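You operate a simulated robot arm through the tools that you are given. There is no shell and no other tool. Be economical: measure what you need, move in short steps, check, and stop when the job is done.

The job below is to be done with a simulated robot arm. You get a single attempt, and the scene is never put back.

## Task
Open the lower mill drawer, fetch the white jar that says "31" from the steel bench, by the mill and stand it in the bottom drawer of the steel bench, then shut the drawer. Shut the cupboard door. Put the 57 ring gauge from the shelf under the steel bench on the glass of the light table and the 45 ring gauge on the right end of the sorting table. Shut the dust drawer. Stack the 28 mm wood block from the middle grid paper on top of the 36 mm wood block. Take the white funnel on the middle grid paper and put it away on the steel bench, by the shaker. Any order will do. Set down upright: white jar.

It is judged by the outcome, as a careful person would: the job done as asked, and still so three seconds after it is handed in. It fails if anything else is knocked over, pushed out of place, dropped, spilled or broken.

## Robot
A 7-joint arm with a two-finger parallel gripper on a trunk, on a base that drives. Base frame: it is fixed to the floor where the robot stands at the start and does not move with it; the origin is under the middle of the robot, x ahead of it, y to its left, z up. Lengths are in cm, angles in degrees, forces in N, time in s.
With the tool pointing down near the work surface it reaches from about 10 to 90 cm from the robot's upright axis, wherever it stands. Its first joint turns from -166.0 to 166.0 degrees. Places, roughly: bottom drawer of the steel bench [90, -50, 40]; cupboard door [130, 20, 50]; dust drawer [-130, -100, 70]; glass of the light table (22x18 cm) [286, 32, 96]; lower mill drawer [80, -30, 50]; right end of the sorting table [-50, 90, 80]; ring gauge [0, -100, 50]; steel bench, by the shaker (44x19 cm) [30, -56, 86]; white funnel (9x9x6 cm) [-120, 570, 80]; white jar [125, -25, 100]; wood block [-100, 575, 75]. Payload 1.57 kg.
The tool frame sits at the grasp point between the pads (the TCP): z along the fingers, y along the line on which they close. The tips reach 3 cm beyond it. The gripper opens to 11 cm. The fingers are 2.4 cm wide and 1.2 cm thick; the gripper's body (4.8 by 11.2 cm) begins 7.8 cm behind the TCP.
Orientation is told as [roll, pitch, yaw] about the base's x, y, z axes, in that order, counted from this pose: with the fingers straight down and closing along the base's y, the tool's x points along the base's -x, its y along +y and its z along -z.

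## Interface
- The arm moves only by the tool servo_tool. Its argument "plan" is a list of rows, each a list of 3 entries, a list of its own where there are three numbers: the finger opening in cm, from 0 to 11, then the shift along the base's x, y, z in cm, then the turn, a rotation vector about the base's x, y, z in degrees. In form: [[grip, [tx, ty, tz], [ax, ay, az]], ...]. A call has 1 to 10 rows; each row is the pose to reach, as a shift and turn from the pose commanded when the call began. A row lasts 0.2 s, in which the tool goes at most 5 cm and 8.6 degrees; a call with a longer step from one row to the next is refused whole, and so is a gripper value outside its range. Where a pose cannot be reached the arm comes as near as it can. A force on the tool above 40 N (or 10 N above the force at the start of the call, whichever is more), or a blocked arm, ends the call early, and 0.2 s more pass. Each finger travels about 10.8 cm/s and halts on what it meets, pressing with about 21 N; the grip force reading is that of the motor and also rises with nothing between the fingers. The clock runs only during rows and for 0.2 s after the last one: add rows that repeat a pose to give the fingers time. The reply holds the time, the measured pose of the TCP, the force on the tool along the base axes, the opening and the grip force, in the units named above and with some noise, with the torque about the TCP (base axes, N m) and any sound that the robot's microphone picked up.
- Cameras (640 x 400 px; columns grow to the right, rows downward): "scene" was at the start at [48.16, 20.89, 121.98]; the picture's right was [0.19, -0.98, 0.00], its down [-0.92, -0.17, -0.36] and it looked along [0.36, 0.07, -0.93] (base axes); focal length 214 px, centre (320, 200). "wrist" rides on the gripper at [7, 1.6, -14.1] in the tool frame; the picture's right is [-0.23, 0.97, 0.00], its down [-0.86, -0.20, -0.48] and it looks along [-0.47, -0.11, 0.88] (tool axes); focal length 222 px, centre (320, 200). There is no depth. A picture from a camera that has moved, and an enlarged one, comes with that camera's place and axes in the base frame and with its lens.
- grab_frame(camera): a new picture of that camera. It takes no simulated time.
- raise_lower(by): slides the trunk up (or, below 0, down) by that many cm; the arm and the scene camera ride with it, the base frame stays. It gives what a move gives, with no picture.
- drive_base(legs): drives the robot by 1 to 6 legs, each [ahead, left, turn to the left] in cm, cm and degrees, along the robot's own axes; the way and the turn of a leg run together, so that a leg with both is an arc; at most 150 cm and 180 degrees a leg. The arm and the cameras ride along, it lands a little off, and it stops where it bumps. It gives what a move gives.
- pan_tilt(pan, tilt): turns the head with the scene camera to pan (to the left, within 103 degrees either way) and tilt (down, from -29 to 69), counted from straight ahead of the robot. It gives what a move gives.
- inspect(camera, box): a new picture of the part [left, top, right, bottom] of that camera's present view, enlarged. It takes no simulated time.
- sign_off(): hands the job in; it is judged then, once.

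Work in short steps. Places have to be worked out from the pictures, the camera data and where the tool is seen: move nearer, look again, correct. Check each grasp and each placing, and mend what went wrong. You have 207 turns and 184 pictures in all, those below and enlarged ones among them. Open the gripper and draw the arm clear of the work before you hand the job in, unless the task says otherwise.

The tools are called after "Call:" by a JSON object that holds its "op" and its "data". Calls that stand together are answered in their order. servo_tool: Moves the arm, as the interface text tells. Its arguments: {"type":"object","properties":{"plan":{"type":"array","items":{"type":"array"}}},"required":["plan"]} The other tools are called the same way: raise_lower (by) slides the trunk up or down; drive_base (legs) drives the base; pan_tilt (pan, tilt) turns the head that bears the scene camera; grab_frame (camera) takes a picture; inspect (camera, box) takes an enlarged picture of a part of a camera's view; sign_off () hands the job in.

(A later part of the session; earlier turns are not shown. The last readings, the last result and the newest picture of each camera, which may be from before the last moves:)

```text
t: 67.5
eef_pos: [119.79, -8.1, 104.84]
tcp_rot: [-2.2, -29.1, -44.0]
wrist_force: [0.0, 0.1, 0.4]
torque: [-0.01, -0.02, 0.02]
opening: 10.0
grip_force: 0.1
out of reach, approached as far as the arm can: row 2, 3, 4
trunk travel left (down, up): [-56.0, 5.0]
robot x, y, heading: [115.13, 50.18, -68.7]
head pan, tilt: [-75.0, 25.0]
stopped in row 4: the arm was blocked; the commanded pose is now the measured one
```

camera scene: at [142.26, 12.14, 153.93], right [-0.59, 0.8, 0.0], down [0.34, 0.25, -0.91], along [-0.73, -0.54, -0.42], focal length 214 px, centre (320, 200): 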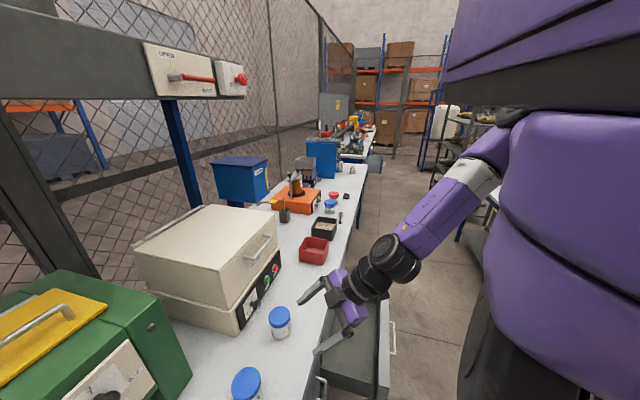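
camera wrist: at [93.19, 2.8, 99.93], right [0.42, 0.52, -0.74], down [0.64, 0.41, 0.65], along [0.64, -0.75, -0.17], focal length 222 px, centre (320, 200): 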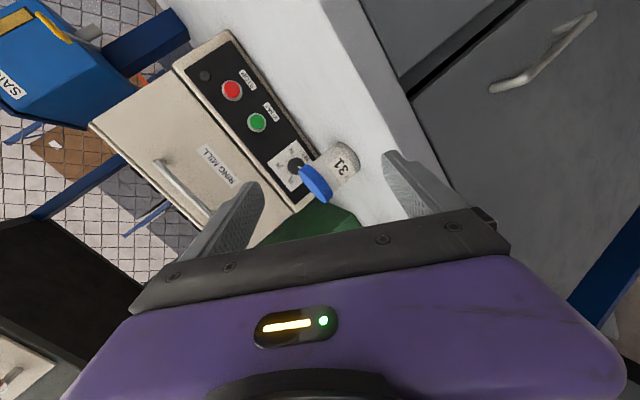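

Good: mostly yaw and pitch remain. Continue with the remaining rotation.

Call:
{"op": "servo_tool", "data": {"plan": [[10, [0, 0, 0], [3.67, 2.06, -3.41]], [10, [0, 0, 0], [7.3, 4.1, -6.8]], [10, [0, 0, 0], [11, 6.2, -10.2]], [10, [0, 0, 0], [14.7, 8.2, -13.7]], [10, [0, 0, 0], [18.4, 10.3, -17.1]], [10, [0, 0, 0], [22, 12.3, -20.5]], [10, [0, 0, 0], [25.7, 14.4, -23.9]]]}}

Call:
{"op": "grab_frame", "data": {"camera": "wrist"}}

```text
t: 69.1
eef_pos: [119.73, -8.14, 104.94]
tcp_rot: [-0.2, 0.2, -68.8]
wrist_force: [0.3, -0.2, -0.4]
torque: [0.01, -0.01, 0.0]
opening: 9.99
grip_force: 0.1
trunk travel left (down, up): [-56.0, 5.0]
robot x, y, heading: [115.51, 50.05, -68.5]
head pan, tilt: [-75.0, 25.0]
```

```text
152 pictures are left
camera wrist: at [118.82, -1.1, 119.1], right [0.99, 0.14, 0.0], down [0.12, -0.87, 0.48], along [0.06, -0.47, -0.88], focal length 222 px, centre (320, 200)
```

wrist: 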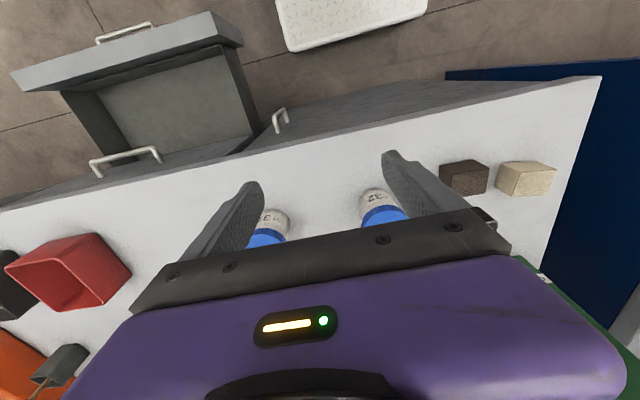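

Tool is now straight down. I look with the scene camera to localize jar 31 from another height.

Call:
{"op": "pan_tilt", "data": {"pan": -45, "tilt": 50}}

Call:
{"op": "grab_frame", "data": {"camera": "scene"}}

```text
t: 70.1
eef_pos: [119.75, -8.13, 104.85]
tcp_rot: [0.2, 0.0, -68.9]
wrist_force: [0.0, 0.1, 0.5]
torque: [0.02, 0.0, 0.05]
opening: 10.02
grip_force: 0.1
trunk travel left (down, up): [-56.0, 5.0]
robot x, y, heading: [115.57, 50.07, -68.7]
head pan, tilt: [-45.0, 50.0]
```

```text
151 pictures are left
camera scene: at [146.59, 10.55, 150.18], right [-0.92, 0.4, 0.0], down [0.31, 0.7, -0.64], along [-0.26, -0.59, -0.77], focal length 214 px, centre (320, 200)
```

scene: 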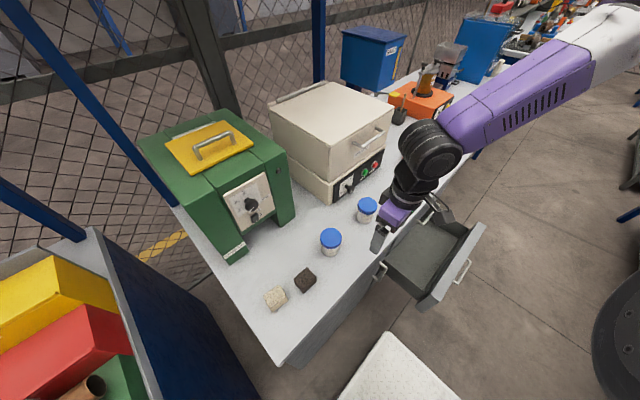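

Jar 31 sits at about (114.7,-23.6). I move over it at z 105 and check with the wrist camera.

Call:
{"op": "servo_tool", "data": {"plan": [[10, [-1.2, -3.9, 0], [0, 0, 0]], [10, [-2.5, -7.7, 0], [0, 0, 0]], [10, [-3.8, -11.6, 0], [0, 0, 0]], [10, [-5, -15.5, 0], [0, 0, 0]], [10, [-5, -15.5, 0], [0, 0, 0]]]}}

Call:
{"op": "grab_frame", "data": {"camera": "wrist"}}

Call:
{"op": "inspect", "data": {"camera": "scene", "box": [280, 140, 480, 265]}}

```text
t: 71.3
eef_pos: [114.85, -23.68, 104.76]
tcp_rot: [-0.1, 0.0, -69.0]
wrist_force: [0.0, -0.3, -0.4]
torque: [0.04, 0.01, 0.0]
opening: 9.99
grip_force: 0.1
trunk travel left (down, up): [-56.0, 5.0]
robot x, y, heading: [115.41, 50.31, -68.4]
head pan, tilt: [-45.0, 50.0]
```

```text
150 pictures are left
camera wrist: at [113.95, -16.62, 119.04], right [0.99, 0.14, 0.0], down [0.12, -0.87, 0.48], along [0.07, -0.47, -0.88], focal length 222 px, centre (320, 200)
```

wrist: 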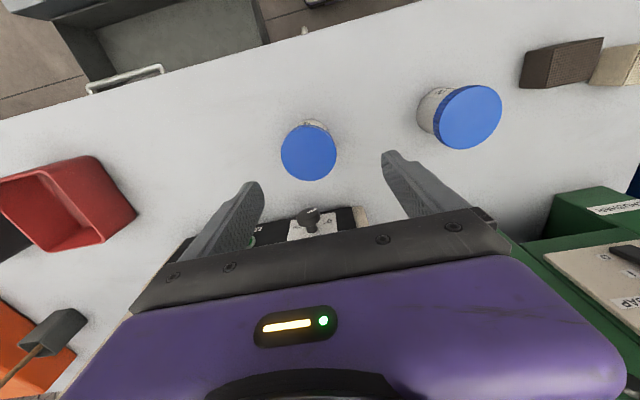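

```text
3.20 times, centred on (380, 202) of scene
camera zoom: at [146.59, 10.55, 150.17], right [-0.92, 0.4, 0.0], down [0.31, 0.7, -0.64], along [-0.26, -0.59, -0.77], focal length 686 px, centre (128, 192)
```

zoom: 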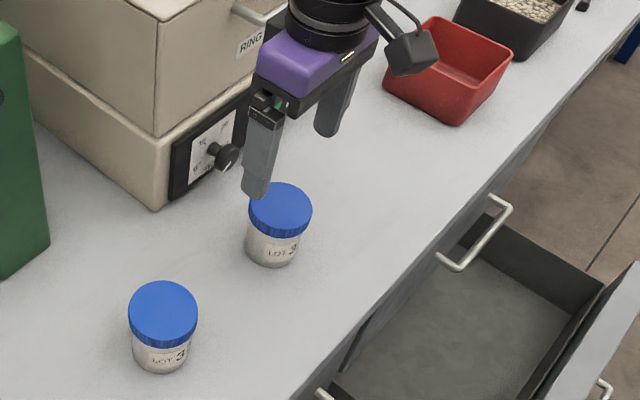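

Lid centre is about 1.2 cm left of the gripper axis. I correct and descend to z 91.5.

Call:
{"op": "servo_tool", "data": {"plan": [[10, [-1.1, -0.1, 0], [0, 0, 0]], [10, [-1.1, -0.1, -4], [0, 0, 0]], [10, [-1.1, -0.1, -8], [0, 0, 0]], [10, [-1.1, -0.1, -11], [0, 0, 0]], [10, [-1.1, -0.1, -13.3], [0, 0, 0]], [10, [-1.1, -0.1, -13.3], [0, 0, 0]]]}}

Call:
{"op": "grab_frame", "data": {"camera": "wrist"}}

```text
t: 72.7
eef_pos: [113.7, -23.73, 91.53]
tcp_rot: [-0.1, 0.1, -69.0]
wrist_force: [0.3, -0.5, 0.5]
torque: [0.02, 0.01, 0.0]
opening: 9.98
grip_force: 0.0
trunk travel left (down, up): [-56.0, 5.0]
robot x, y, heading: [115.56, 50.18, -68.5]
head pan, tilt: [-45.0, 50.0]
```

```text
148 pictures are left
camera wrist: at [112.75, -16.7, 105.72], right [0.99, 0.14, 0.0], down [0.12, -0.87, 0.48], along [0.07, -0.47, -0.88], focal length 222 px, centre (320, 200)
```

wrist: 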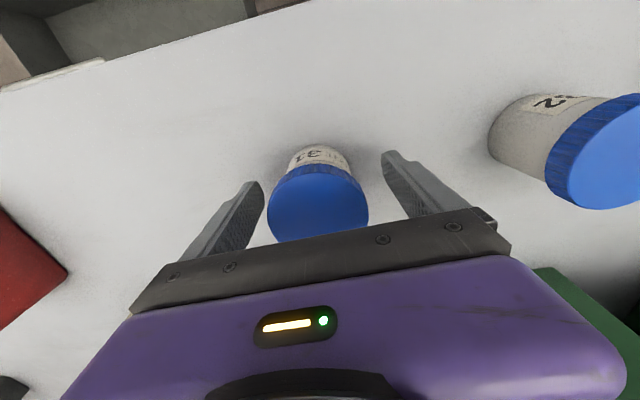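

Jar 31 is centred between the fingers. I close on it.

Call:
{"op": "servo_tool", "data": {"plan": [[7, [0, 0, 0], [0, 0, 0]], [5, [0, 0, 0], [0, 0, 0]], [4, [0, 0, 0], [0, 0, 0]], [4, [0, 0, 0], [0, 0, 0]]]}}

```text
t: 73.7
eef_pos: [113.63, -23.71, 91.71]
tcp_rot: [0.0, 0.1, -69.0]
wrist_force: [-0.4, 0.0, 0.2]
torque: [0.04, 0.03, 0.03]
opening: 6.34
grip_force: 20.8
trunk travel left (down, up): [-56.0, 5.0]
robot x, y, heading: [115.86, 49.9, -68.5]
head pan, tilt: [-45.0, 50.0]
```

Held (6.3 cm). I lift 13 cm and carry it over to above the open drawer at (75,-10).

Call:
{"op": "servo_tool", "data": {"plan": [[4, [0, 0, 2], [0, 0, 0]], [4, [0, 0, 6], [0, 0, 0]], [4, [0, 0, 10], [0, 0, 0]], [4, [0, 0, 13], [0, 0, 0]], [4, [0, 0, 13], [0, 0, 0]]]}}

Call:
{"op": "servo_tool", "data": {"plan": [[4, [-3.9, 1.4, 0], [0, 0, 0]], [4, [-8, 3.5, 0], [0, 0, 0]], [4, [-12.2, 6, 0], [0, 0, 0]], [4, [-16.5, 8, 0], [0, 0, 0]], [4, [-21, 10, 0], [0, 0, 0]], [4, [-25.5, 12, 0], [0, 0, 0]], [4, [-30, 13, 0], [0, 0, 0]], [4, [-34.5, 13.4, 0], [0, 0, 0]], [4, [-38.7, 13.4, 0], [0, 0, 0]], [4, [-38.7, 13.4, 0], [0, 0, 0]]]}}

Call:
{"op": "pan_tilt", "data": {"pan": -55, "tilt": 50}}

Call:
{"op": "grab_frame", "data": {"camera": "scene"}}

Call:
{"op": "grab_frame", "data": {"camera": "wrist"}}

```text
t: 74.9
eef_pos: [113.58, -23.69, 104.54]
tcp_rot: [-0.1, 0.1, -68.8]
wrist_force: [-0.1, -0.1, -0.5]
torque: [-0.01, 0.0, -0.01]
opening: 6.37
grip_force: 20.6
trunk travel left (down, up): [-56.0, 5.0]
robot x, y, heading: [115.45, 50.41, -68.5]
head pan, tilt: [-45.0, 50.0]
```

```text
t: 77.1
eef_pos: [74.67, -10.3, 104.53]
tcp_rot: [0.0, 0.1, -68.9]
wrist_force: [-0.6, 0.3, -0.6]
torque: [0.03, -0.04, -0.01]
opening: 6.33
grip_force: 21.1
trunk travel left (down, up): [-56.0, 5.0]
robot x, y, heading: [114.99, 49.81, -68.4]
head pan, tilt: [-45.0, 50.0]
```

```text
t: 77.8
eef_pos: [74.77, -10.32, 104.54]
tcp_rot: [0.1, 0.0, -68.9]
wrist_force: [-0.6, -0.2, -2.1]
torque: [0.01, 0.01, 0.01]
opening: 6.35
grip_force: 21.2
trunk travel left (down, up): [-56.0, 5.0]
robot x, y, heading: [115.56, 50.2, -68.3]
head pan, tilt: [-55.0, 50.0]
```

```text
147 pictures are left
camera scene: at [145.41, 11.19, 150.17], right [-0.83, 0.55, 0.0], down [0.42, 0.64, -0.64], along [-0.35, -0.54, -0.77], focal length 214 px, centre (320, 200)
```

scene: 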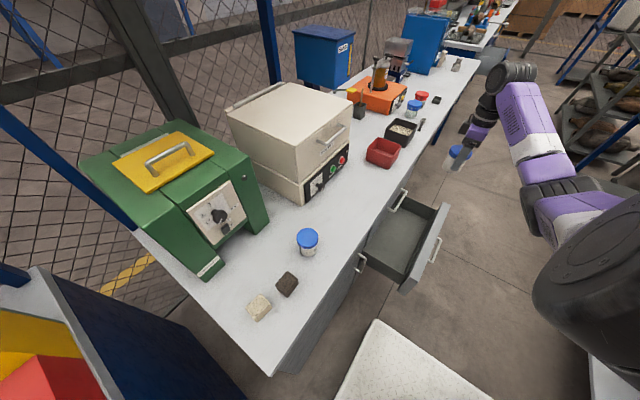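

```text
146 pictures are left
camera wrist: at [73.88, -3.27, 118.65], right [0.99, 0.14, 0.0], down [0.12, -0.87, 0.48], along [0.07, -0.47, -0.88], focal length 222 px, centre (320, 200)
```

wrist: 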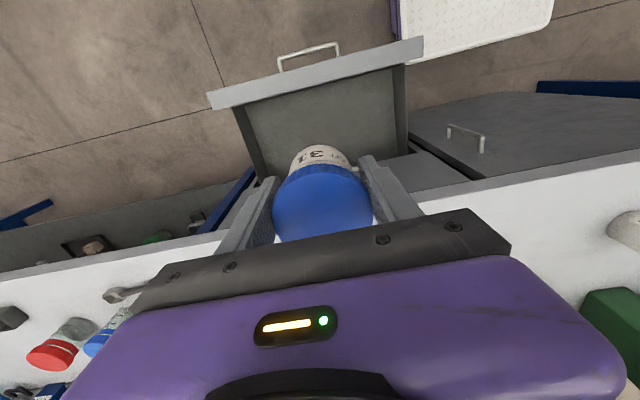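

The drawer is right beneath. I shift 2.5 cm toward the bench for camera clearance and lower the trunk by 40.

Call:
{"op": "servo_tool", "data": {"plan": [[4, [0.9, -2.4, 0], [0, 0, 0]], [4, [0.9, -2.4, 0], [0, 0, 0]]]}}

Call:
{"op": "raise_lower", "data": {"by": -33}}

Call:
{"op": "grab_frame", "data": {"camera": "wrist"}}

Call:
{"op": "grab_frame", "data": {"camera": "scene"}}

```text
t: 78.4
eef_pos: [75.76, -12.72, 104.39]
tcp_rot: [0.0, 0.2, -68.9]
wrist_force: [0.0, 0.5, -0.8]
torque: [0.02, 0.0, 0.01]
opening: 6.34
grip_force: 20.7
trunk travel left (down, up): [-56.0, 5.0]
robot x, y, heading: [115.9, 50.32, -68.7]
head pan, tilt: [-55.0, 50.0]
```

```text
t: 81.7
eef_pos: [75.84, -12.68, 71.5]
tcp_rot: [0.0, 0.0, -68.9]
wrist_force: [0.2, 0.4, 0.0]
torque: [0.03, 0.0, 0.01]
opening: 6.32
grip_force: 20.8
trunk travel left (down, up): [-23.0, 38.0]
robot x, y, heading: [115.56, 49.95, -68.3]
head pan, tilt: [-55.0, 50.0]
```

```text
145 pictures are left
camera wrist: at [74.84, -5.57, 85.61], right [0.99, 0.14, 0.0], down [0.12, -0.87, 0.48], along [0.07, -0.47, -0.88], focal length 222 px, centre (320, 200)
```

wrist: 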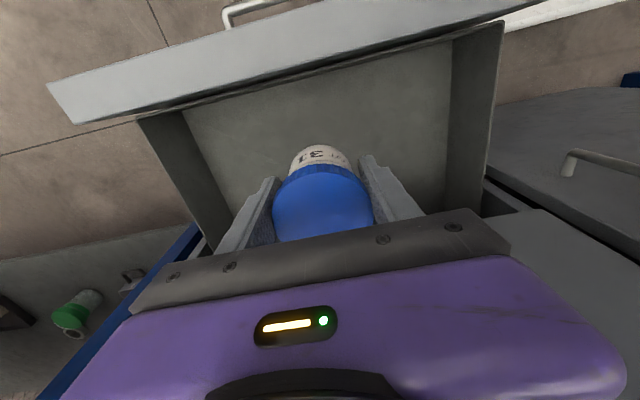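

```text
144 pictures are left
camera scene: at [145.41, 11.19, 117.18], right [-0.83, 0.55, 0.0], down [0.42, 0.64, -0.64], along [-0.35, -0.54, -0.77], focal length 214 px, centre (320, 200)
```

scene: 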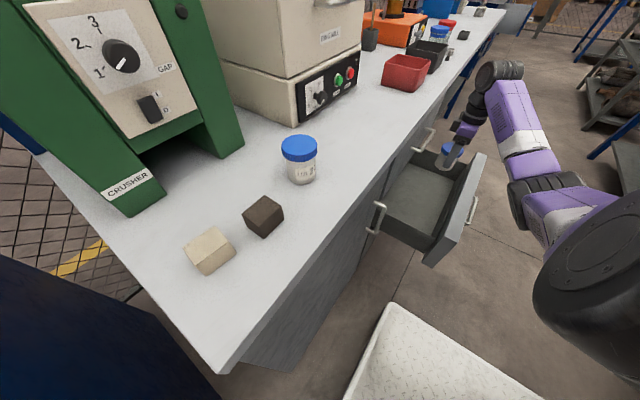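

The front panel top is near z 60 with inner face at about n≈16.5, floor near z 43. I shift a bit further to the bench so the wrist camera clears the panel, then descend.

Call:
{"op": "servo_tool", "data": {"plan": [[4, [0.9, -2.3, 0], [0, 0, 0]], [4, [0.9, -2.3, -4], [0, 0, 0]], [4, [0.9, -2.3, -8], [0, 0, 0]], [4, [0.9, -2.3, -12], [0, 0, 0]], [4, [0.9, -2.3, -12], [0, 0, 0]]]}}

Call:
{"op": "grab_frame", "data": {"camera": "wrist"}}

Call:
{"op": "inspect", "data": {"camera": "scene", "box": [360, 60, 560, 280]}}

```text
t: 82.8
eef_pos: [76.42, -15.05, 59.53]
tcp_rot: [0.0, 0.2, -68.9]
wrist_force: [-0.1, 0.4, -1.0]
torque: [-0.01, -0.01, 0.03]
opening: 6.35
grip_force: 20.7
trunk travel left (down, up): [-23.0, 38.0]
robot x, y, heading: [115.22, 49.96, -68.6]
head pan, tilt: [-55.0, 50.0]
```

```text
143 pictures are left
camera wrist: at [75.53, -7.96, 73.63], right [0.99, 0.14, 0.0], down [0.12, -0.87, 0.48], along [0.07, -0.47, -0.88], focal length 222 px, centre (320, 200)
```

wrist: 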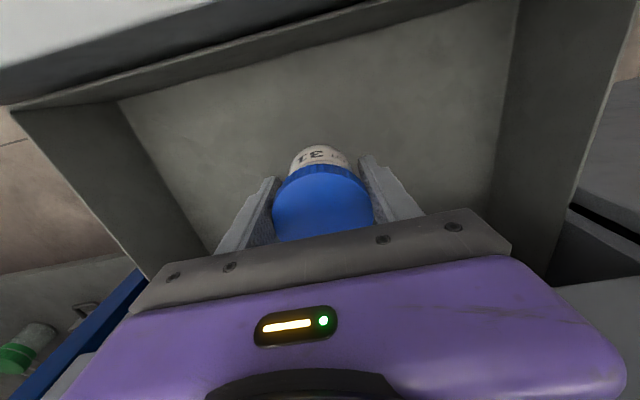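

```text
1.82 times, centred on (460, 170) of scene
camera zoom: at [145.41, 11.19, 117.17], right [-0.83, 0.55, 0.0], down [0.42, 0.64, -0.64], along [-0.35, -0.54, -0.77], focal length 390 px, centre (66, 254)
```

zoom: 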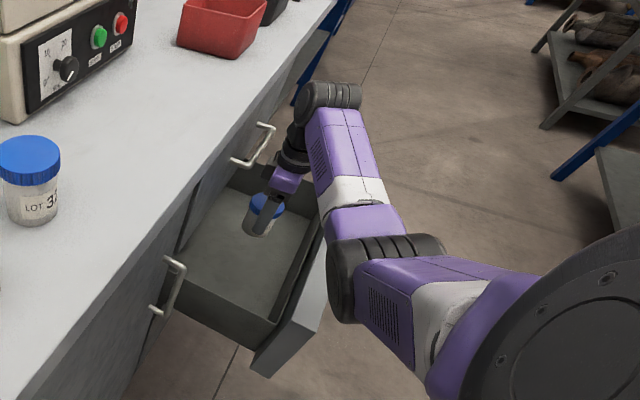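

Clear so far. I descend slowly toward the floor, watching force.

Call:
{"op": "servo_tool", "data": {"plan": [[4, [0, 0, -3], [0, 0, 0]], [4, [0, 0, -6], [0, 0, 0]], [4, [0, 0, -8], [0, 0, 0]], [4, [0, 0, -8.8], [0, 0, 0]], [4, [0, 0, -9.3], [0, 0, 0]]]}}

Call:
{"op": "grab_frame", "data": {"camera": "wrist"}}

```text
t: 84.0
eef_pos: [76.65, -14.9, 50.14]
tcp_rot: [0.0, 0.1, -68.7]
wrist_force: [0.0, -0.2, -0.9]
torque: [0.0, -0.05, 0.05]
opening: 6.33
grip_force: 21.2
trunk travel left (down, up): [-23.0, 38.0]
robot x, y, heading: [115.36, 50.39, -68.3]
head pan, tilt: [-55.0, 50.0]
```

```text
141 pictures are left
camera wrist: at [75.79, -7.88, 64.34], right [0.99, 0.14, 0.0], down [0.12, -0.87, 0.48], along [0.07, -0.47, -0.88], focal length 222 px, centre (320, 200)
```

wrist: 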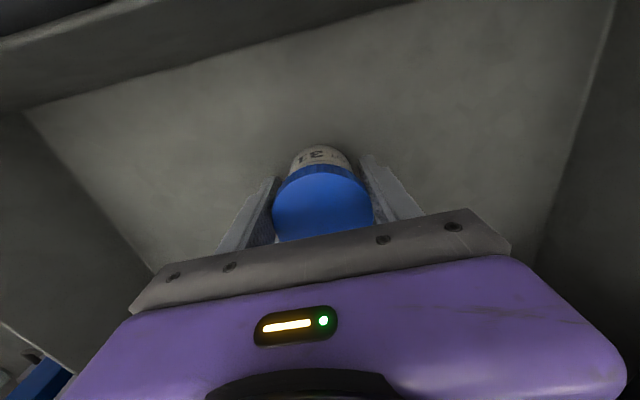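

No contact yet; I go down 2 cm more in small steps.

Call:
{"op": "servo_tool", "data": {"plan": [[4, [0, 0, -0.5], [0, 0, 0]], [4, [0, 0, -1], [0, 0, 0]], [4, [0, 0, -1.5], [0, 0, 0]], [4, [0, 0, -2], [0, 0, 0]]]}}

```text
t: 85.1
eef_pos: [76.33, -15.05, 48.78]
tcp_rot: [-0.5, -0.1, -68.8]
wrist_force: [3.3, 0.9, 13.6]
torque: [-0.09, 0.15, 0.03]
opening: 6.34
grip_force: 21.0
trunk travel left (down, up): [-23.0, 38.0]
robot x, y, heading: [115.4, 49.74, -68.7]
head pan, tilt: [-55.0, 50.0]
stopped in row 4: the force on the tool passed its limit at 43 N (the readings are from after the stop); the commanded pose is now the measured one
```

Contact with the drawer floor. I ease, open the fingers, and look.

Call:
{"op": "servo_tool", "data": {"plan": [[5.5, [0, 0, 0.1], [0, 0, 0]], [8, [0, 0, 0.1], [0, 0, 0]], [10, [0, 0, 0.1], [0, 0, 0]], [10, [0, 0, 0.1], [0, 0, 0]]]}}

Call:
{"op": "servo_tool", "data": {"plan": [[10, [0, 0, 4], [0, 0, 0]], [10, [0, 0, 8], [0, 0, 0]], [10, [0, 0, 12], [0, 0, 0]], [10, [0, 0, 16], [0, 0, 0]], [10, [0, 0, 20], [0, 0, 0]], [10, [0, 0, 20], [0, 0, 0]]]}}

Call:
{"op": "grab_frame", "data": {"camera": "wrist"}}

```text
t: 86.1
eef_pos: [76.49, -15.09, 48.66]
tcp_rot: [-0.5, 0.0, -68.7]
wrist_force: [0.2, -0.1, -0.6]
torque: [0.0, 0.0, 0.01]
opening: 10.0
grip_force: 0.1
trunk travel left (down, up): [-23.0, 38.0]
robot x, y, heading: [115.42, 49.87, -68.3]
head pan, tilt: [-55.0, 50.0]
```

```text
t: 87.5
eef_pos: [76.5, -14.96, 68.71]
tcp_rot: [-0.5, 0.0, -68.8]
wrist_force: [-1.0, 0.1, -0.2]
torque: [0.03, 0.01, 0.02]
opening: 10.01
grip_force: 0.1
trunk travel left (down, up): [-23.0, 38.0]
robot x, y, heading: [115.31, 49.98, -68.4]
head pan, tilt: [-55.0, 50.0]
```

```text
140 pictures are left
camera wrist: at [75.63, -7.9, 82.91], right [0.99, 0.14, -0.01], down [0.13, -0.87, 0.48], along [0.06, -0.48, -0.88], focal length 222 px, centre (320, 200)
```

wrist: 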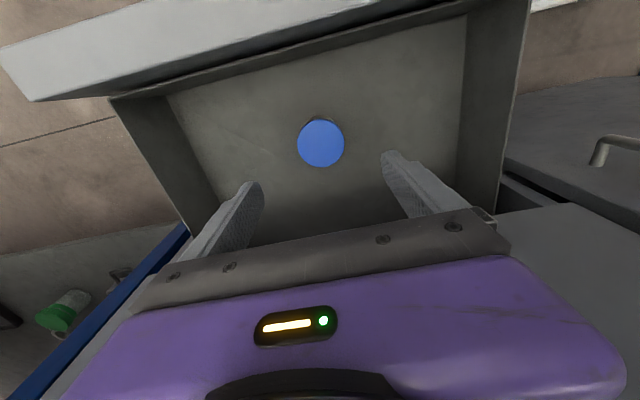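

Jar 31 stands upright in the drawer. I bring the closed fingers out in front of the drawer panel, tilting the tool 45° with tips toward the bench.

Call:
{"op": "servo_tool", "data": {"plan": [[6, [-1.5, 4.1, 2], [0, 0, 0]], [2, [-3, 8.2, 2], [0, 0, 0]], [0, [-4.5, 12.3, 2], [0, 0, 0]], [0, [-6, 16.4, 2], [-7, -2.7, 0]], [0, [-7.5, 20.5, 2], [-14, -5.3, 0]], [0, [-9, 24.6, 2], [-21, -8, 0]], [0, [-9.4, 26, 2], [-28, -10.7, 0]], [0, [-9.4, 26, 2], [-35, -13.4, 0]], [0, [-9.4, 26, 2], [-42, -16.1, 0]], [0, [-9.4, 26, 2], [-42, -16.1, 0]]]}}

Call:
{"op": "grab_frame", "data": {"camera": "scene"}}

Call:
{"op": "grab_frame", "data": {"camera": "wrist"}}

```text
t: 89.7
eef_pos: [66.95, 10.97, 70.71]
tcp_rot: [-0.6, -45.1, -68.7]
wrist_force: [0.2, 0.5, 0.5]
torque: [0.01, -0.01, -0.03]
opening: 0.04
grip_force: 21.2
trunk travel left (down, up): [-23.0, 38.0]
robot x, y, heading: [115.47, 50.09, -68.4]
head pan, tilt: [-55.0, 50.0]
```

```text
139 pictures are left
camera scene: at [145.41, 11.2, 117.17], right [-0.83, 0.55, 0.0], down [0.42, 0.64, -0.64], along [-0.35, -0.54, -0.77], focal length 214 px, centre (320, 200)
```

scene: 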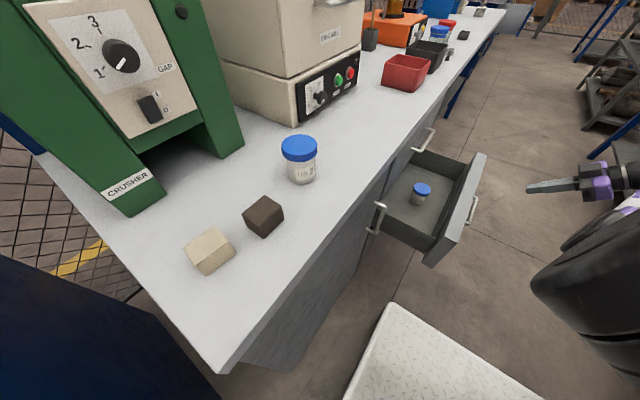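

```text
138 pictures are left
camera wrist: at [63.36, 25.49, 75.78], right [0.97, 0.2, 0.15], down [-0.09, -0.32, 0.95], along [0.23, -0.93, -0.29], focal length 222 px, centre (320, 200)
```

wrist: 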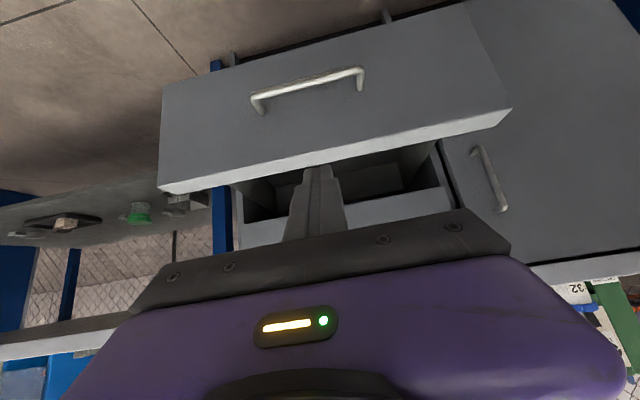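

I lower to the panel's upper half and advance to near contact.

Call:
{"op": "servo_tool", "data": {"plan": [[0, [0, 0, -4], [0, 0, 0]], [0, [0, 0, -8], [0, 0, 0]], [0, [0, 0, -11.5], [0, 0, 0]], [0, [1, -2.8, -11.5], [0, 0, 0]], [0, [2, -5.6, -11.5], [0, 0, 0]], [0, [2.9, -7.9, -11.5], [0, 0, 0]], [0, [3.4, -9.3, -11.5], [0, 0, 0]]]}}

Call:
{"op": "grab_frame", "data": {"camera": "scene"}}

```text
t: 91.3
eef_pos: [70.42, 1.47, 59.14]
tcp_rot: [-0.5, -45.0, -68.8]
wrist_force: [-0.2, 0.5, 0.0]
torque: [-0.03, -0.04, -0.02]
opening: 0.01
grip_force: 21.0
trunk travel left (down, up): [-23.0, 38.0]
robot x, y, heading: [115.21, 50.14, -68.5]
head pan, tilt: [-55.0, 50.0]
```

```text
137 pictures are left
camera scene: at [145.41, 11.2, 117.18], right [-0.83, 0.55, 0.0], down [0.42, 0.64, -0.64], along [-0.35, -0.54, -0.77], focal length 214 px, centre (320, 200)
```

scene: 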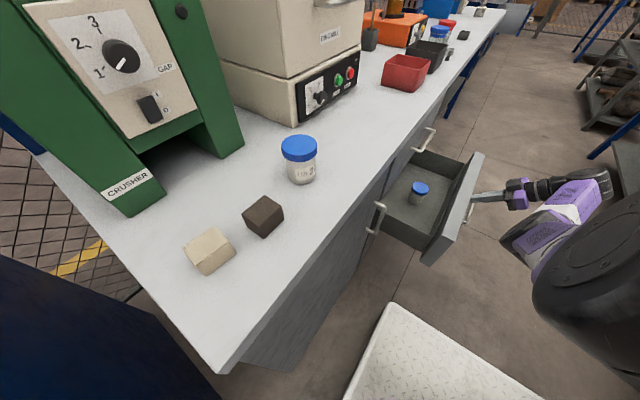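

At the panel. I push slowly along the inward normal, 12 cm.

Call:
{"op": "servo_tool", "data": {"plan": [[0, [0.2, -0.6, 0], [0, 0, 0]], [0, [0.6, -1.5, 0], [0, 0, 0]], [0, [1, -2.6, 0], [0, 0, 0]], [0, [1.45, -3.8, 0], [0, 0, 0]], [0, [1.9, -5, 0], [0, 0, 0]], [0, [2.4, -6.3, 0], [0, 0, 0]], [0, [2.9, -7.6, 0], [0, 0, 0]], [0, [3.35, -8.8, 0], [0, 0, 0]], [0, [3.8, -10, 0], [0, 0, 0]], [0, [4.1, -10.7, 0], [0, 0, 0]]]}}

Call:
{"op": "servo_tool", "data": {"plan": [[0, [0.2, -0.6, 0], [0, 0, 0]], [0, [0.6, -1.5, 0], [0, 0, 0]], [0, [1, -2.6, 0], [0, 0, 0]], [0, [1.45, -3.8, 0], [0, 0, 0]], [0, [1.9, -5, 0], [0, 0, 0]], [0, [2.4, -6.3, 0], [0, 0, 0]], [0, [2.9, -7.6, 0], [0, 0, 0]], [0, [3.35, -8.8, 0], [0, 0, 0]], [0, [3.8, -10, 0], [0, 0, 0]], [0, [4.1, -10.7, 0], [0, 0, 0]]]}}

Call:
{"op": "inspect", "data": {"camera": "scene", "box": [330, 90, 570, 290]}}

```text
t: 93.5
eef_pos: [74.54, -9.08, 59.11]
tcp_rot: [-0.5, -45.0, -68.7]
wrist_force: [0.6, 0.1, 0.3]
torque: [-0.01, -0.03, 0.02]
opening: 0.0
grip_force: 21.1
trunk travel left (down, up): [-23.0, 38.0]
robot x, y, heading: [115.46, 50.34, -68.6]
head pan, tilt: [-55.0, 50.0]
```

```text
t: 95.7
eef_pos: [78.52, -19.79, 59.37]
tcp_rot: [-0.6, -45.0, -68.8]
wrist_force: [-0.3, 0.1, 0.0]
torque: [0.0, 0.0, -0.01]
opening: 0.0
grip_force: 20.5
trunk travel left (down, up): [-23.0, 38.0]
robot x, y, heading: [115.41, 49.97, -68.3]
head pan, tilt: [-55.0, 50.0]
```

```text
2.00 times, centred on (450, 190) of scene
camera zoom: at [145.41, 11.2, 117.17], right [-0.83, 0.55, 0.0], down [0.42, 0.64, -0.64], along [-0.35, -0.54, -0.77], focal length 429 px, centre (60, 220)
```

zoom: 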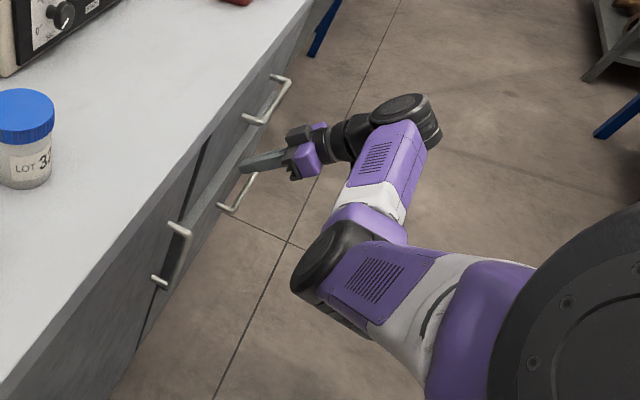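

Nearly shut. A few more centimetres until it meets the cabinet.

Call:
{"op": "servo_tool", "data": {"plan": [[0, [0.3, -0.8, 0], [0, 0, 0]], [0, [0.6, -1.6, 0], [0, 0, 0]], [0, [0.9, -2.4, 0], [0, 0, 0]], [0, [1.2, -3.2, 0], [0, 0, 0]], [0, [1.5, -4, 0], [0, 0, 0]]]}}

Call:
{"op": "inspect", "data": {"camera": "scene", "box": [330, 90, 570, 290]}}

```text
t: 96.6
eef_pos: [79.08, -21.57, 59.03]
tcp_rot: [-0.3, -44.7, -69.4]
wrist_force: [-1.7, 4.1, 1.1]
torque: [0.04, 0.04, -0.01]
opening: 0.0
grip_force: 20.8
trunk travel left (down, up): [-23.0, 38.0]
robot x, y, heading: [115.56, 50.11, -68.5]
head pan, tilt: [-55.0, 50.0]
stopped in row 4: the force on the tool passed its limit at 54 N (the readings are from after the stop); the commanded pose is now the measured one
```

```text
2.00 times, centred on (450, 190) of scene
camera zoom: at [145.38, 11.23, 117.17], right [-0.83, 0.55, 0.0], down [0.42, 0.64, -0.64], along [-0.36, -0.54, -0.77], focal length 429 px, centre (60, 220)
```

zoom: 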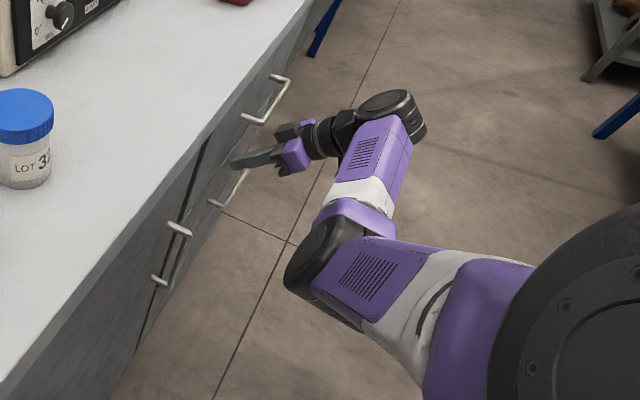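

The drawer is shut flush. Next the ring gauges: I retract, raise a bit, and drive right along the bench.

Call:
{"op": "servo_tool", "data": {"plan": [[0, [-1.5, 4, 0], [0, 0, 0]], [0, [-3, 8, 2], [0, 0, 0]], [0, [-4, 12, 5], [0, 0, 0]], [0, [-4, 15, 9], [0, 0, 0]], [0, [-2, 17, 13], [0, 0, 0]], [0, [2, 18, 16], [0, 0, 0]], [0, [6, 18, 18], [0, 0, 0]], [0, [10, 18, 20], [0, 0, 0]]]}}

Call:
{"op": "drive_base", "data": {"legs": [[0, -80, 0]]}}

Call:
{"op": "pan_tilt", "data": {"pan": -30, "tilt": 40}}

Call:
{"op": "grab_frame", "data": {"camera": "scene"}}

```text
refused: row 3 steps farther than a row can; nothing moved
```

```text
t: 97.6
eef_pos: [76.82, -22.49, 58.95]
tcp_rot: [0.2, -44.8, -69.7]
wrist_force: [-0.7, 0.6, -0.6]
torque: [0.02, 0.0, 0.01]
opening: 0.0
grip_force: 21.5
trunk travel left (down, up): [-23.0, 38.0]
robot x, y, heading: [113.17, 49.17, -68.5]
head pan, tilt: [-55.0, 50.0]
stopped in leg 1: the force on the tool passed its limit at 59 N (the readings are from after the stop); the commanded pose is now the measured one
```

```text
t: 98.5
eef_pos: [76.84, -22.41, 58.93]
tcp_rot: [0.2, -44.7, -69.4]
wrist_force: [-0.3, 1.1, -1.3]
torque: [0.01, 0.03, -0.01]
opening: 0.0
grip_force: 20.3
trunk travel left (down, up): [-23.0, 38.0]
robot x, y, heading: [113.02, 48.98, -68.5]
head pan, tilt: [-30.0, 40.0]
```

```text
134 pictures are left
camera scene: at [145.89, 8.27, 118.59], right [-0.99, 0.15, 0.0], down [0.1, 0.64, -0.77], along [-0.11, -0.76, -0.64], focal length 214 px, centre (320, 200)
```

scene: 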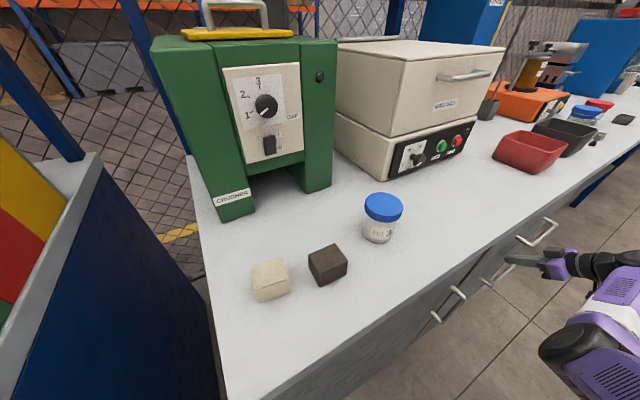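

My retract was refused (row too long), so the drive nudged the fingers along the panel only 2.5 cm before stopping; no visible harm. I retract properly now.

Call:
{"op": "servo_tool", "data": {"plan": [[0, [-1.4, 3.8, 0], [0, 0, 0]], [0, [-2.8, 7.6, 1], [0, 0, 0]], [0, [-3.5, 11, 3], [0, 0, 0]], [0, [-3, 14, 6], [0, 0, 0]], [0, [-1, 16, 9], [0, 0, 0]], [0, [2, 17.5, 12], [0, 0, 0]], [0, [5, 18, 15], [0, 0, 0]], [0, [8, 18, 18], [0, 0, 0]]]}}

Call:
{"op": "pan_tilt", "data": {"pan": -55, "tilt": 50}}

Call:
{"op": "grab_frame", "data": {"camera": "scene"}}

```text
t: 100.3
eef_pos: [84.93, -4.53, 77.35]
tcp_rot: [0.3, -44.7, -69.6]
wrist_force: [0.6, -0.3, -0.2]
torque: [-0.02, 0.01, 0.02]
opening: 0.0
grip_force: 21.3
trunk travel left (down, up): [-23.0, 38.0]
robot x, y, heading: [113.09, 49.04, -68.5]
head pan, tilt: [-30.0, 40.0]
```

```text
t: 101.2
eef_pos: [84.79, -4.52, 77.27]
tcp_rot: [0.1, -44.7, -69.6]
wrist_force: [0.2, -0.3, 0.5]
torque: [-0.04, -0.01, 0.01]
opening: 0.01
grip_force: 21.2
trunk travel left (down, up): [-23.0, 38.0]
robot x, y, heading: [113.44, 48.86, -68.7]
head pan, tilt: [-55.0, 50.0]
```

```text
133 pictures are left
camera scene: at [142.91, 10.25, 117.18], right [-0.83, 0.55, 0.0], down [0.42, 0.64, -0.64], along [-0.35, -0.54, -0.77], focal length 214 px, centre (320, 200)
```

scene: 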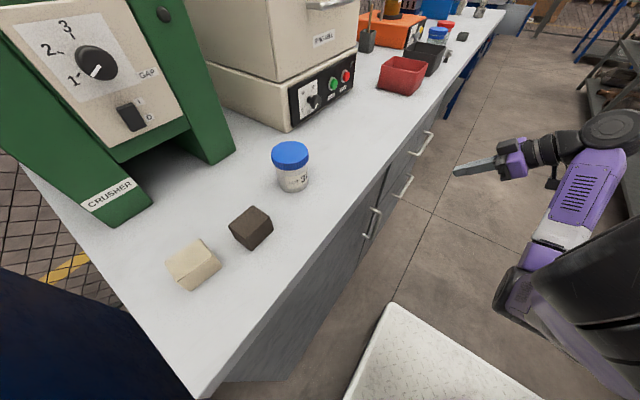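

Everything in place, drawer shut. I drive right 100 cm parallel to the bench and look down at the under-shelf.

Call:
{"op": "drive_base", "data": {"legs": [[0, -75, 0]]}}

Call:
{"op": "pan_tilt", "data": {"pan": -45, "tilt": 30}}

Call:
{"op": "grab_frame", "data": {"camera": "scene"}}

```text
t: 105.3
eef_pos: [14.05, -32.14, 77.27]
tcp_rot: [0.2, -44.7, -69.7]
wrist_force: [-0.2, 0.3, 0.5]
torque: [0.01, 0.02, -0.02]
opening: 0.0
grip_force: 21.0
trunk travel left (down, up): [-23.0, 38.0]
robot x, y, heading: [42.3, 21.59, -68.5]
head pan, tilt: [-55.0, 50.0]
```

```text
t: 106.1
eef_pos: [14.14, -32.16, 77.23]
tcp_rot: [0.1, -44.7, -69.7]
wrist_force: [-0.6, 0.1, 0.2]
torque: [0.01, -0.01, 0.0]
opening: 0.0
grip_force: 21.2
trunk travel left (down, up): [-23.0, 38.0]
robot x, y, heading: [42.17, 21.36, -68.7]
head pan, tilt: [-45.0, 30.0]
```

```text
132 pictures are left
camera scene: at [72.72, -19.4, 120.12], right [-0.92, 0.4, 0.0], down [0.2, 0.46, -0.87], along [-0.35, -0.79, -0.5], focal length 214 px, centre (320, 200)
```

scene: 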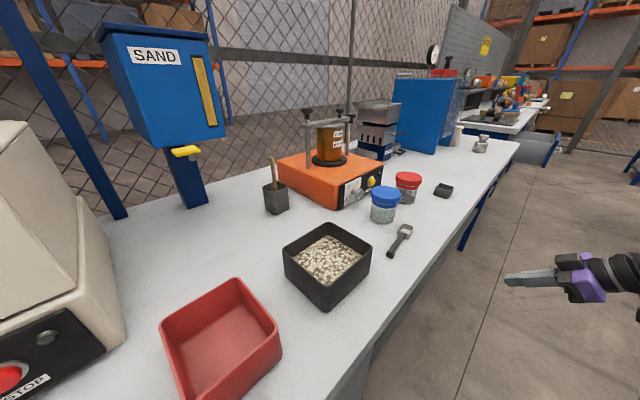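

Bench front is clear here. I drive another 55 cm right, then use the wrist camera at shelf height.

Call:
{"op": "drive_base", "data": {"legs": [[0, -55, 0]]}}

Call:
{"op": "servo_tool", "data": {"plan": [[0, [1.5, 1, -1], [-6.5, -2.5, 0]], [0, [3, 2, -2], [-13, -5, 0]], [0, [5, 3, -4], [-19.5, -7.5, 0]], [0, [7, 4, -7], [-26, -10, 0]], [0, [9, 4, -10], [-30, -11.5, 0]]]}}

Call:
{"op": "grab_frame", "data": {"camera": "wrist"}}

```text
t: 109.3
eef_pos: [-37.2, -52.4, 77.23]
tcp_rot: [0.2, -44.8, -69.5]
wrist_force: [0.1, 0.2, -0.6]
torque: [-0.01, 0.03, 0.02]
opening: 0.01
grip_force: 21.3
trunk travel left (down, up): [-23.0, 38.0]
robot x, y, heading: [-9.01, 0.96, -68.6]
head pan, tilt: [-45.0, 30.0]
```

```text
t: 110.5
eef_pos: [-28.14, -48.55, 67.14]
tcp_rot: [1.1, -77.0, -70.4]
wrist_force: [0.3, -0.1, 0.3]
torque: [-0.03, 0.03, 0.03]
opening: 0.0
grip_force: 21.0
trunk travel left (down, up): [-23.0, 38.0]
robot x, y, heading: [-9.46, 1.46, -68.3]
head pan, tilt: [-45.0, 30.0]
```

```text
131 pictures are left
camera wrist: at [-31.98, -33.62, 63.7], right [0.93, 0.3, 0.23], down [-0.29, 0.18, 0.94], along [0.24, -0.94, 0.25], focal length 222 px, centre (320, 200)
```

wrist: 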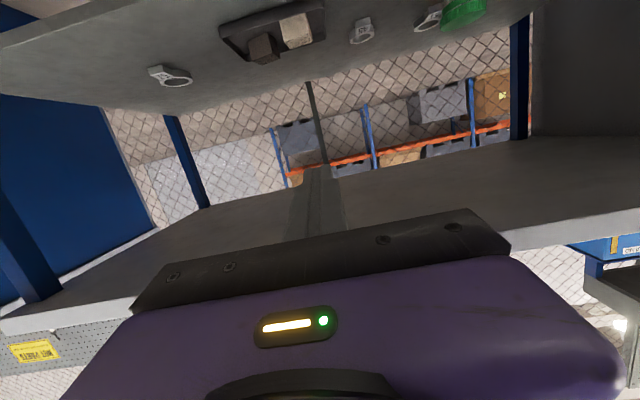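

The shelf shows (inverted) several rings. I zoom on them.

Call:
{"op": "inspect", "data": {"camera": "wrist", "box": [100, 0, 260, 100]}}

Call:
{"op": "inspect", "data": {"camera": "wrist", "box": [320, 0, 480, 100]}}

```text
4.00 times, centred on (180, 50) of wrist
camera zoom: at [-31.98, -33.62, 63.7], right [0.93, 0.3, 0.23], down [-0.29, 0.18, 0.94], along [0.24, -0.94, 0.25], focal length 888 px, centre (880, 800)
```

zoom: 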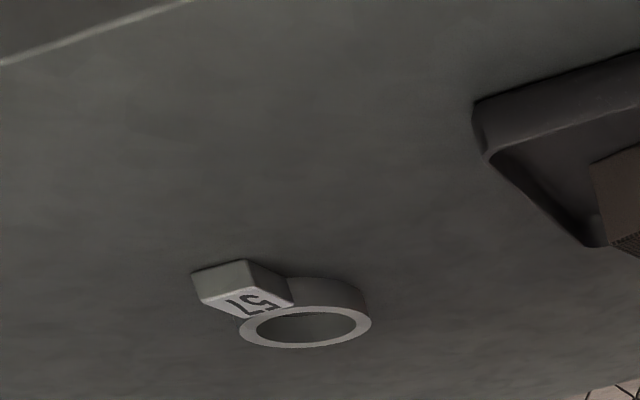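

```text
4.00 times, centred on (400, 50) of wrist
camera zoom: at [-31.98, -33.62, 63.7], right [0.93, 0.3, 0.23], down [-0.29, 0.18, 0.94], along [0.24, -0.94, 0.25], focal length 888 px, centre (0, 800)
```

zoom: 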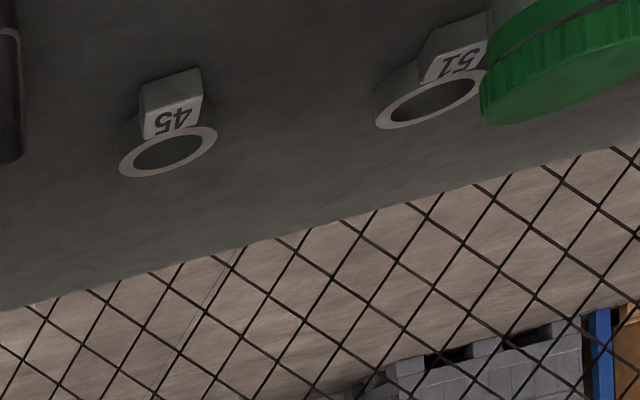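

57 is the ring at −u end: tab centre ≈(-44.4,-93.6), shelf z≈40; 45's ring ≈(2.8,-89.5). I move right 40 cm so that 57 is reachable, and tilt the tool to ~40° below horizontal.

Call:
{"op": "servo_tool", "data": {"plan": [[2, [2.5, 1, 1], [6.5, 2.5, 0]], [5, [5, 2, 2], [13, 5, 0]], [8, [7.5, 3, 3], [19.5, 7.5, 0]], [8, [10, 4, 4], [25, 9.5, 0]]]}}

Call:
{"op": "drive_base", "data": {"legs": [[0, -40, 0]]}}

Call:
{"op": "grab_frame", "data": {"camera": "wrist"}}

```text
t: 111.5
eef_pos: [-23.04, -49.72, 75.53]
tcp_rot: [0.4, -50.0, -69.7]
wrist_force: [0.1, -0.5, -0.7]
torque: [0.01, -0.01, -0.01]
opening: 7.99
grip_force: 0.0
out of reach, approached as far as the arm can: row 1, 2, 3, 4
trunk travel left (down, up): [-23.0, 38.0]
robot x, y, heading: [-9.34, 1.45, -68.5]
head pan, tilt: [-45.0, 30.0]
```

```text
t: 114.0
eef_pos: [-60.1, -64.07, 75.44]
tcp_rot: [0.5, -50.2, -70.0]
wrist_force: [0.1, 0.3, 0.1]
torque: [0.01, 0.02, -0.03]
opening: 8.01
grip_force: 0.1
trunk travel left (down, up): [-23.0, 38.0]
robot x, y, heading: [-45.52, -13.19, -68.9]
head pan, tilt: [-45.0, 30.0]
```

```text
128 pictures are left
camera wrist: at [-63.95, -49.08, 79.23], right [0.96, 0.2, 0.18], down [-0.13, -0.24, 0.96], along [0.24, -0.95, -0.21], focal length 222 px, centre (320, 200)
```

wrist: 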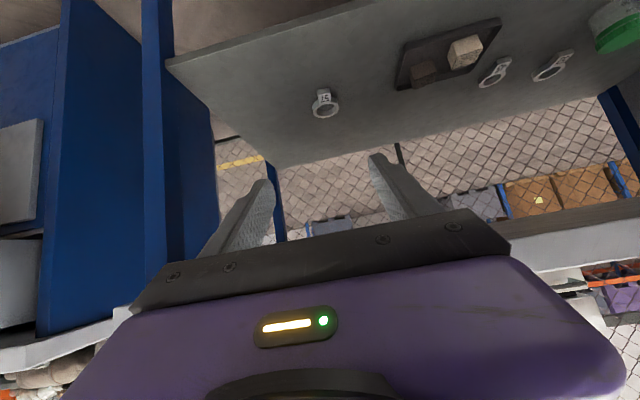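

Triangulated: 57's ring ≈(-43.8,-102.9), tab ≈(-45.5,-98.5), top z≈41, tab pointing straight out of the bench. I lower the trunk 15 and drive 12 ahead.

Call:
{"op": "raise_lower", "data": {"by": -15}}

Call:
{"op": "drive_base", "data": {"legs": [[12, 0, 0]]}}

Call:
{"op": "grab_frame", "data": {"camera": "wrist"}}

```text
t: 115.7
eef_pos: [-60.17, -63.98, 60.51]
tcp_rot: [0.4, -50.0, -69.9]
wrist_force: [0.3, 0.9, -1.7]
torque: [-0.01, -0.02, -0.04]
opening: 7.98
grip_force: 0.1
trunk travel left (down, up): [-8.0, 53.0]
robot x, y, heading: [-46.44, -12.87, -68.8]
head pan, tilt: [-45.0, 30.0]
```

```text
t: 117.0
eef_pos: [-55.75, -75.35, 60.56]
tcp_rot: [0.4, -50.2, -69.9]
wrist_force: [-0.7, 0.6, -0.5]
torque: [-0.01, 0.0, -0.01]
opening: 7.99
grip_force: 0.1
trunk travel left (down, up): [-8.0, 53.0]
robot x, y, heading: [-41.56, -24.24, -68.7]
head pan, tilt: [-45.0, 30.0]
```

```text
127 pictures are left
camera wrist: at [-59.53, -60.45, 64.23], right [0.96, 0.2, 0.18], down [-0.13, -0.24, 0.96], along [0.24, -0.95, -0.21], focal length 222 px, centre (320, 200)
```

wrist: 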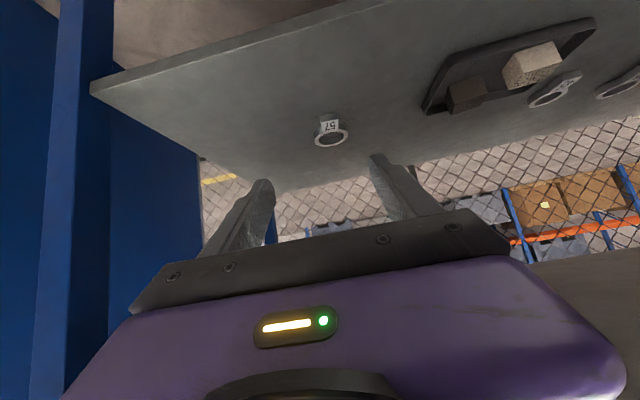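

Consistent. I move to a pre-grasp point 6 cm short of the tab.

Call:
{"op": "servo_tool", "data": {"plan": [[8, [1.5, -3.2, -2.9], [0, 0, 0]], [8, [3, -6.4, -5.7], [0, 0, 0]], [8, [4.6, -9.5, -8.6], [0, 0, 0]], [8, [6.1, -12.7, -11.4], [0, 0, 0]], [8, [7.65, -15.85, -14.3], [0, 0, 0]], [8, [7.65, -15.85, -14.3], [0, 0, 0]]]}}

Call:
{"op": "grab_frame", "data": {"camera": "wrist"}}

```text
t: 118.4
eef_pos: [-48.16, -91.17, 46.19]
tcp_rot: [0.5, -50.1, -70.0]
wrist_force: [0.1, 0.3, -0.3]
torque: [0.0, 0.03, 0.01]
opening: 8.01
grip_force: 0.2
out of reach, approached as far as the arm can: row 1, 2
trunk travel left (down, up): [-8.0, 53.0]
robot x, y, heading: [-41.41, -24.42, -68.8]
head pan, tilt: [-45.0, 30.0]
```

```text
126 pictures are left
camera wrist: at [-51.94, -76.25, 49.98], right [0.96, 0.2, 0.18], down [-0.13, -0.24, 0.96], along [0.24, -0.95, -0.21], focal length 222 px, centre (320, 200)
```

wrist: 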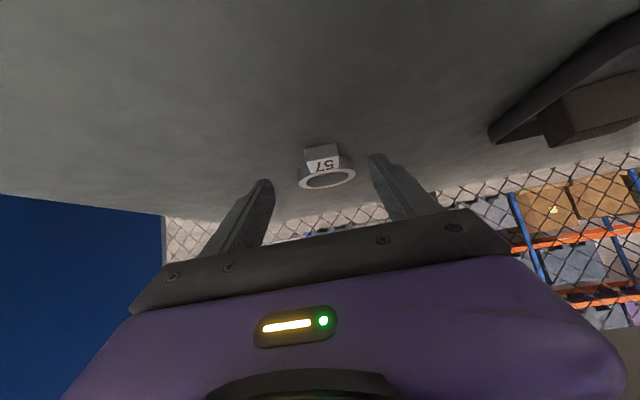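

Aligned laterally. I advance 3.5 cm along the finger direction and re-look.

Call:
{"op": "servo_tool", "data": {"plan": [[8, [0.5, -1.25, -1.1], [0, 0, 0]], [8, [1, -2.5, -2.2], [0, 0, 0]], [8, [1.2, -3, -2.5], [0, 0, 0]], [8, [1.2, -3, -2.5], [0, 0, 0]]]}}

Call:
{"op": "grab_frame", "data": {"camera": "wrist"}}

```text
t: 119.4
eef_pos: [-47.04, -94.26, 43.69]
tcp_rot: [0.4, -50.0, -70.1]
wrist_force: [-0.5, 0.4, 0.1]
torque: [0.04, 0.0, 0.02]
opening: 8.0
grip_force: 0.0
trunk travel left (down, up): [-8.0, 53.0]
robot x, y, heading: [-41.33, -24.73, -68.6]
head pan, tilt: [-45.0, 30.0]
```

```text
125 pictures are left
camera wrist: at [-50.75, -79.29, 47.46], right [0.96, 0.2, 0.18], down [-0.13, -0.24, 0.96], along [0.24, -0.95, -0.21], focal length 222 px, centre (320, 200)
```

wrist: 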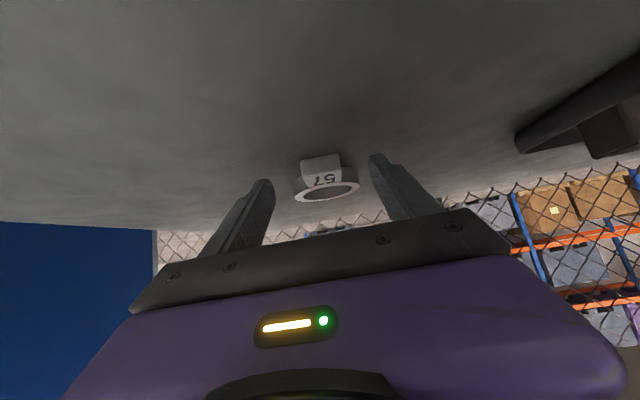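

Tips are beside the tab's front end, just above the shelf. I slide 2.2 cm horizontally inward.

Call:
{"op": "servo_tool", "data": {"plan": [[8, [0.4, -1, 0], [0, 0, 0]], [8, [0.8, -2.1, 0], [0, 0, 0]], [8, [0.8, -2.1, 0], [0, 0, 0]]]}}

Call:
{"op": "grab_frame", "data": {"camera": "wrist"}}

```text
t: 120.2
eef_pos: [-46.13, -96.34, 43.72]
tcp_rot: [0.5, -50.1, -70.0]
wrist_force: [-0.6, -0.4, -0.4]
torque: [0.02, -0.01, 0.03]
opening: 8.01
grip_force: 0.0
trunk travel left (down, up): [-8.0, 53.0]
robot x, y, heading: [-41.49, -24.27, -68.9]
head pan, tilt: [-45.0, 30.0]
```

```text
124 pictures are left
camera wrist: at [-49.91, -81.36, 47.34], right [0.96, 0.2, 0.18], down [-0.13, -0.24, 0.96], along [0.24, -0.95, -0.21], focal length 222 px, centre (320, 200)
```

wrist: 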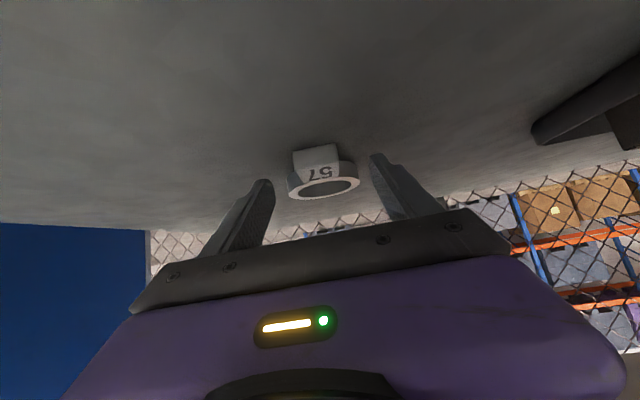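

Ring ID (57 mm) spans 52 px, giving ring top z≈41 and tab end near y≈-97. So I need to go lower: down 1.3 cm, watching force.

Call:
{"op": "servo_tool", "data": {"plan": [[8, [0, 0, -0.4], [0, 0, 0]], [8, [0, 0, -0.8], [0, 0, 0]], [8, [0, 0, -1.1], [0, 0, 0]], [8, [0, 0, -1.4], [0, 0, 0]]]}}

Call:
{"op": "grab_frame", "data": {"camera": "wrist"}}

```text
t: 121.2
eef_pos: [-46.4, -96.33, 42.85]
tcp_rot: [0.0, -50.5, -69.7]
wrist_force: [-2.6, 4.4, 11.8]
torque: [0.14, -0.45, 0.25]
opening: 7.91
grip_force: 0.1
trunk travel left (down, up): [-8.0, 53.0]
robot x, y, heading: [-41.56, -24.24, -68.7]
head pan, tilt: [-45.0, 30.0]
stopped in row 4: the force on the tool passed its limit at 47 N (the readings are from after the stop); the commanded pose is now the measured one
```

```text
123 pictures are left
camera wrist: at [-50.11, -81.39, 46.45], right [0.96, 0.2, 0.17], down [-0.13, -0.23, 0.96], along [0.23, -0.95, -0.2], focal length 222 px, centre (320, 200)
```

wrist: 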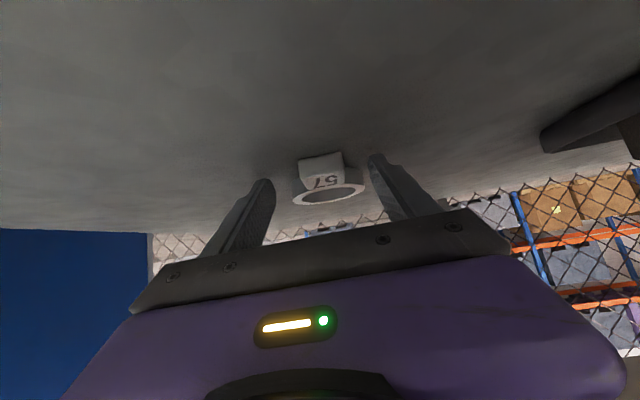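

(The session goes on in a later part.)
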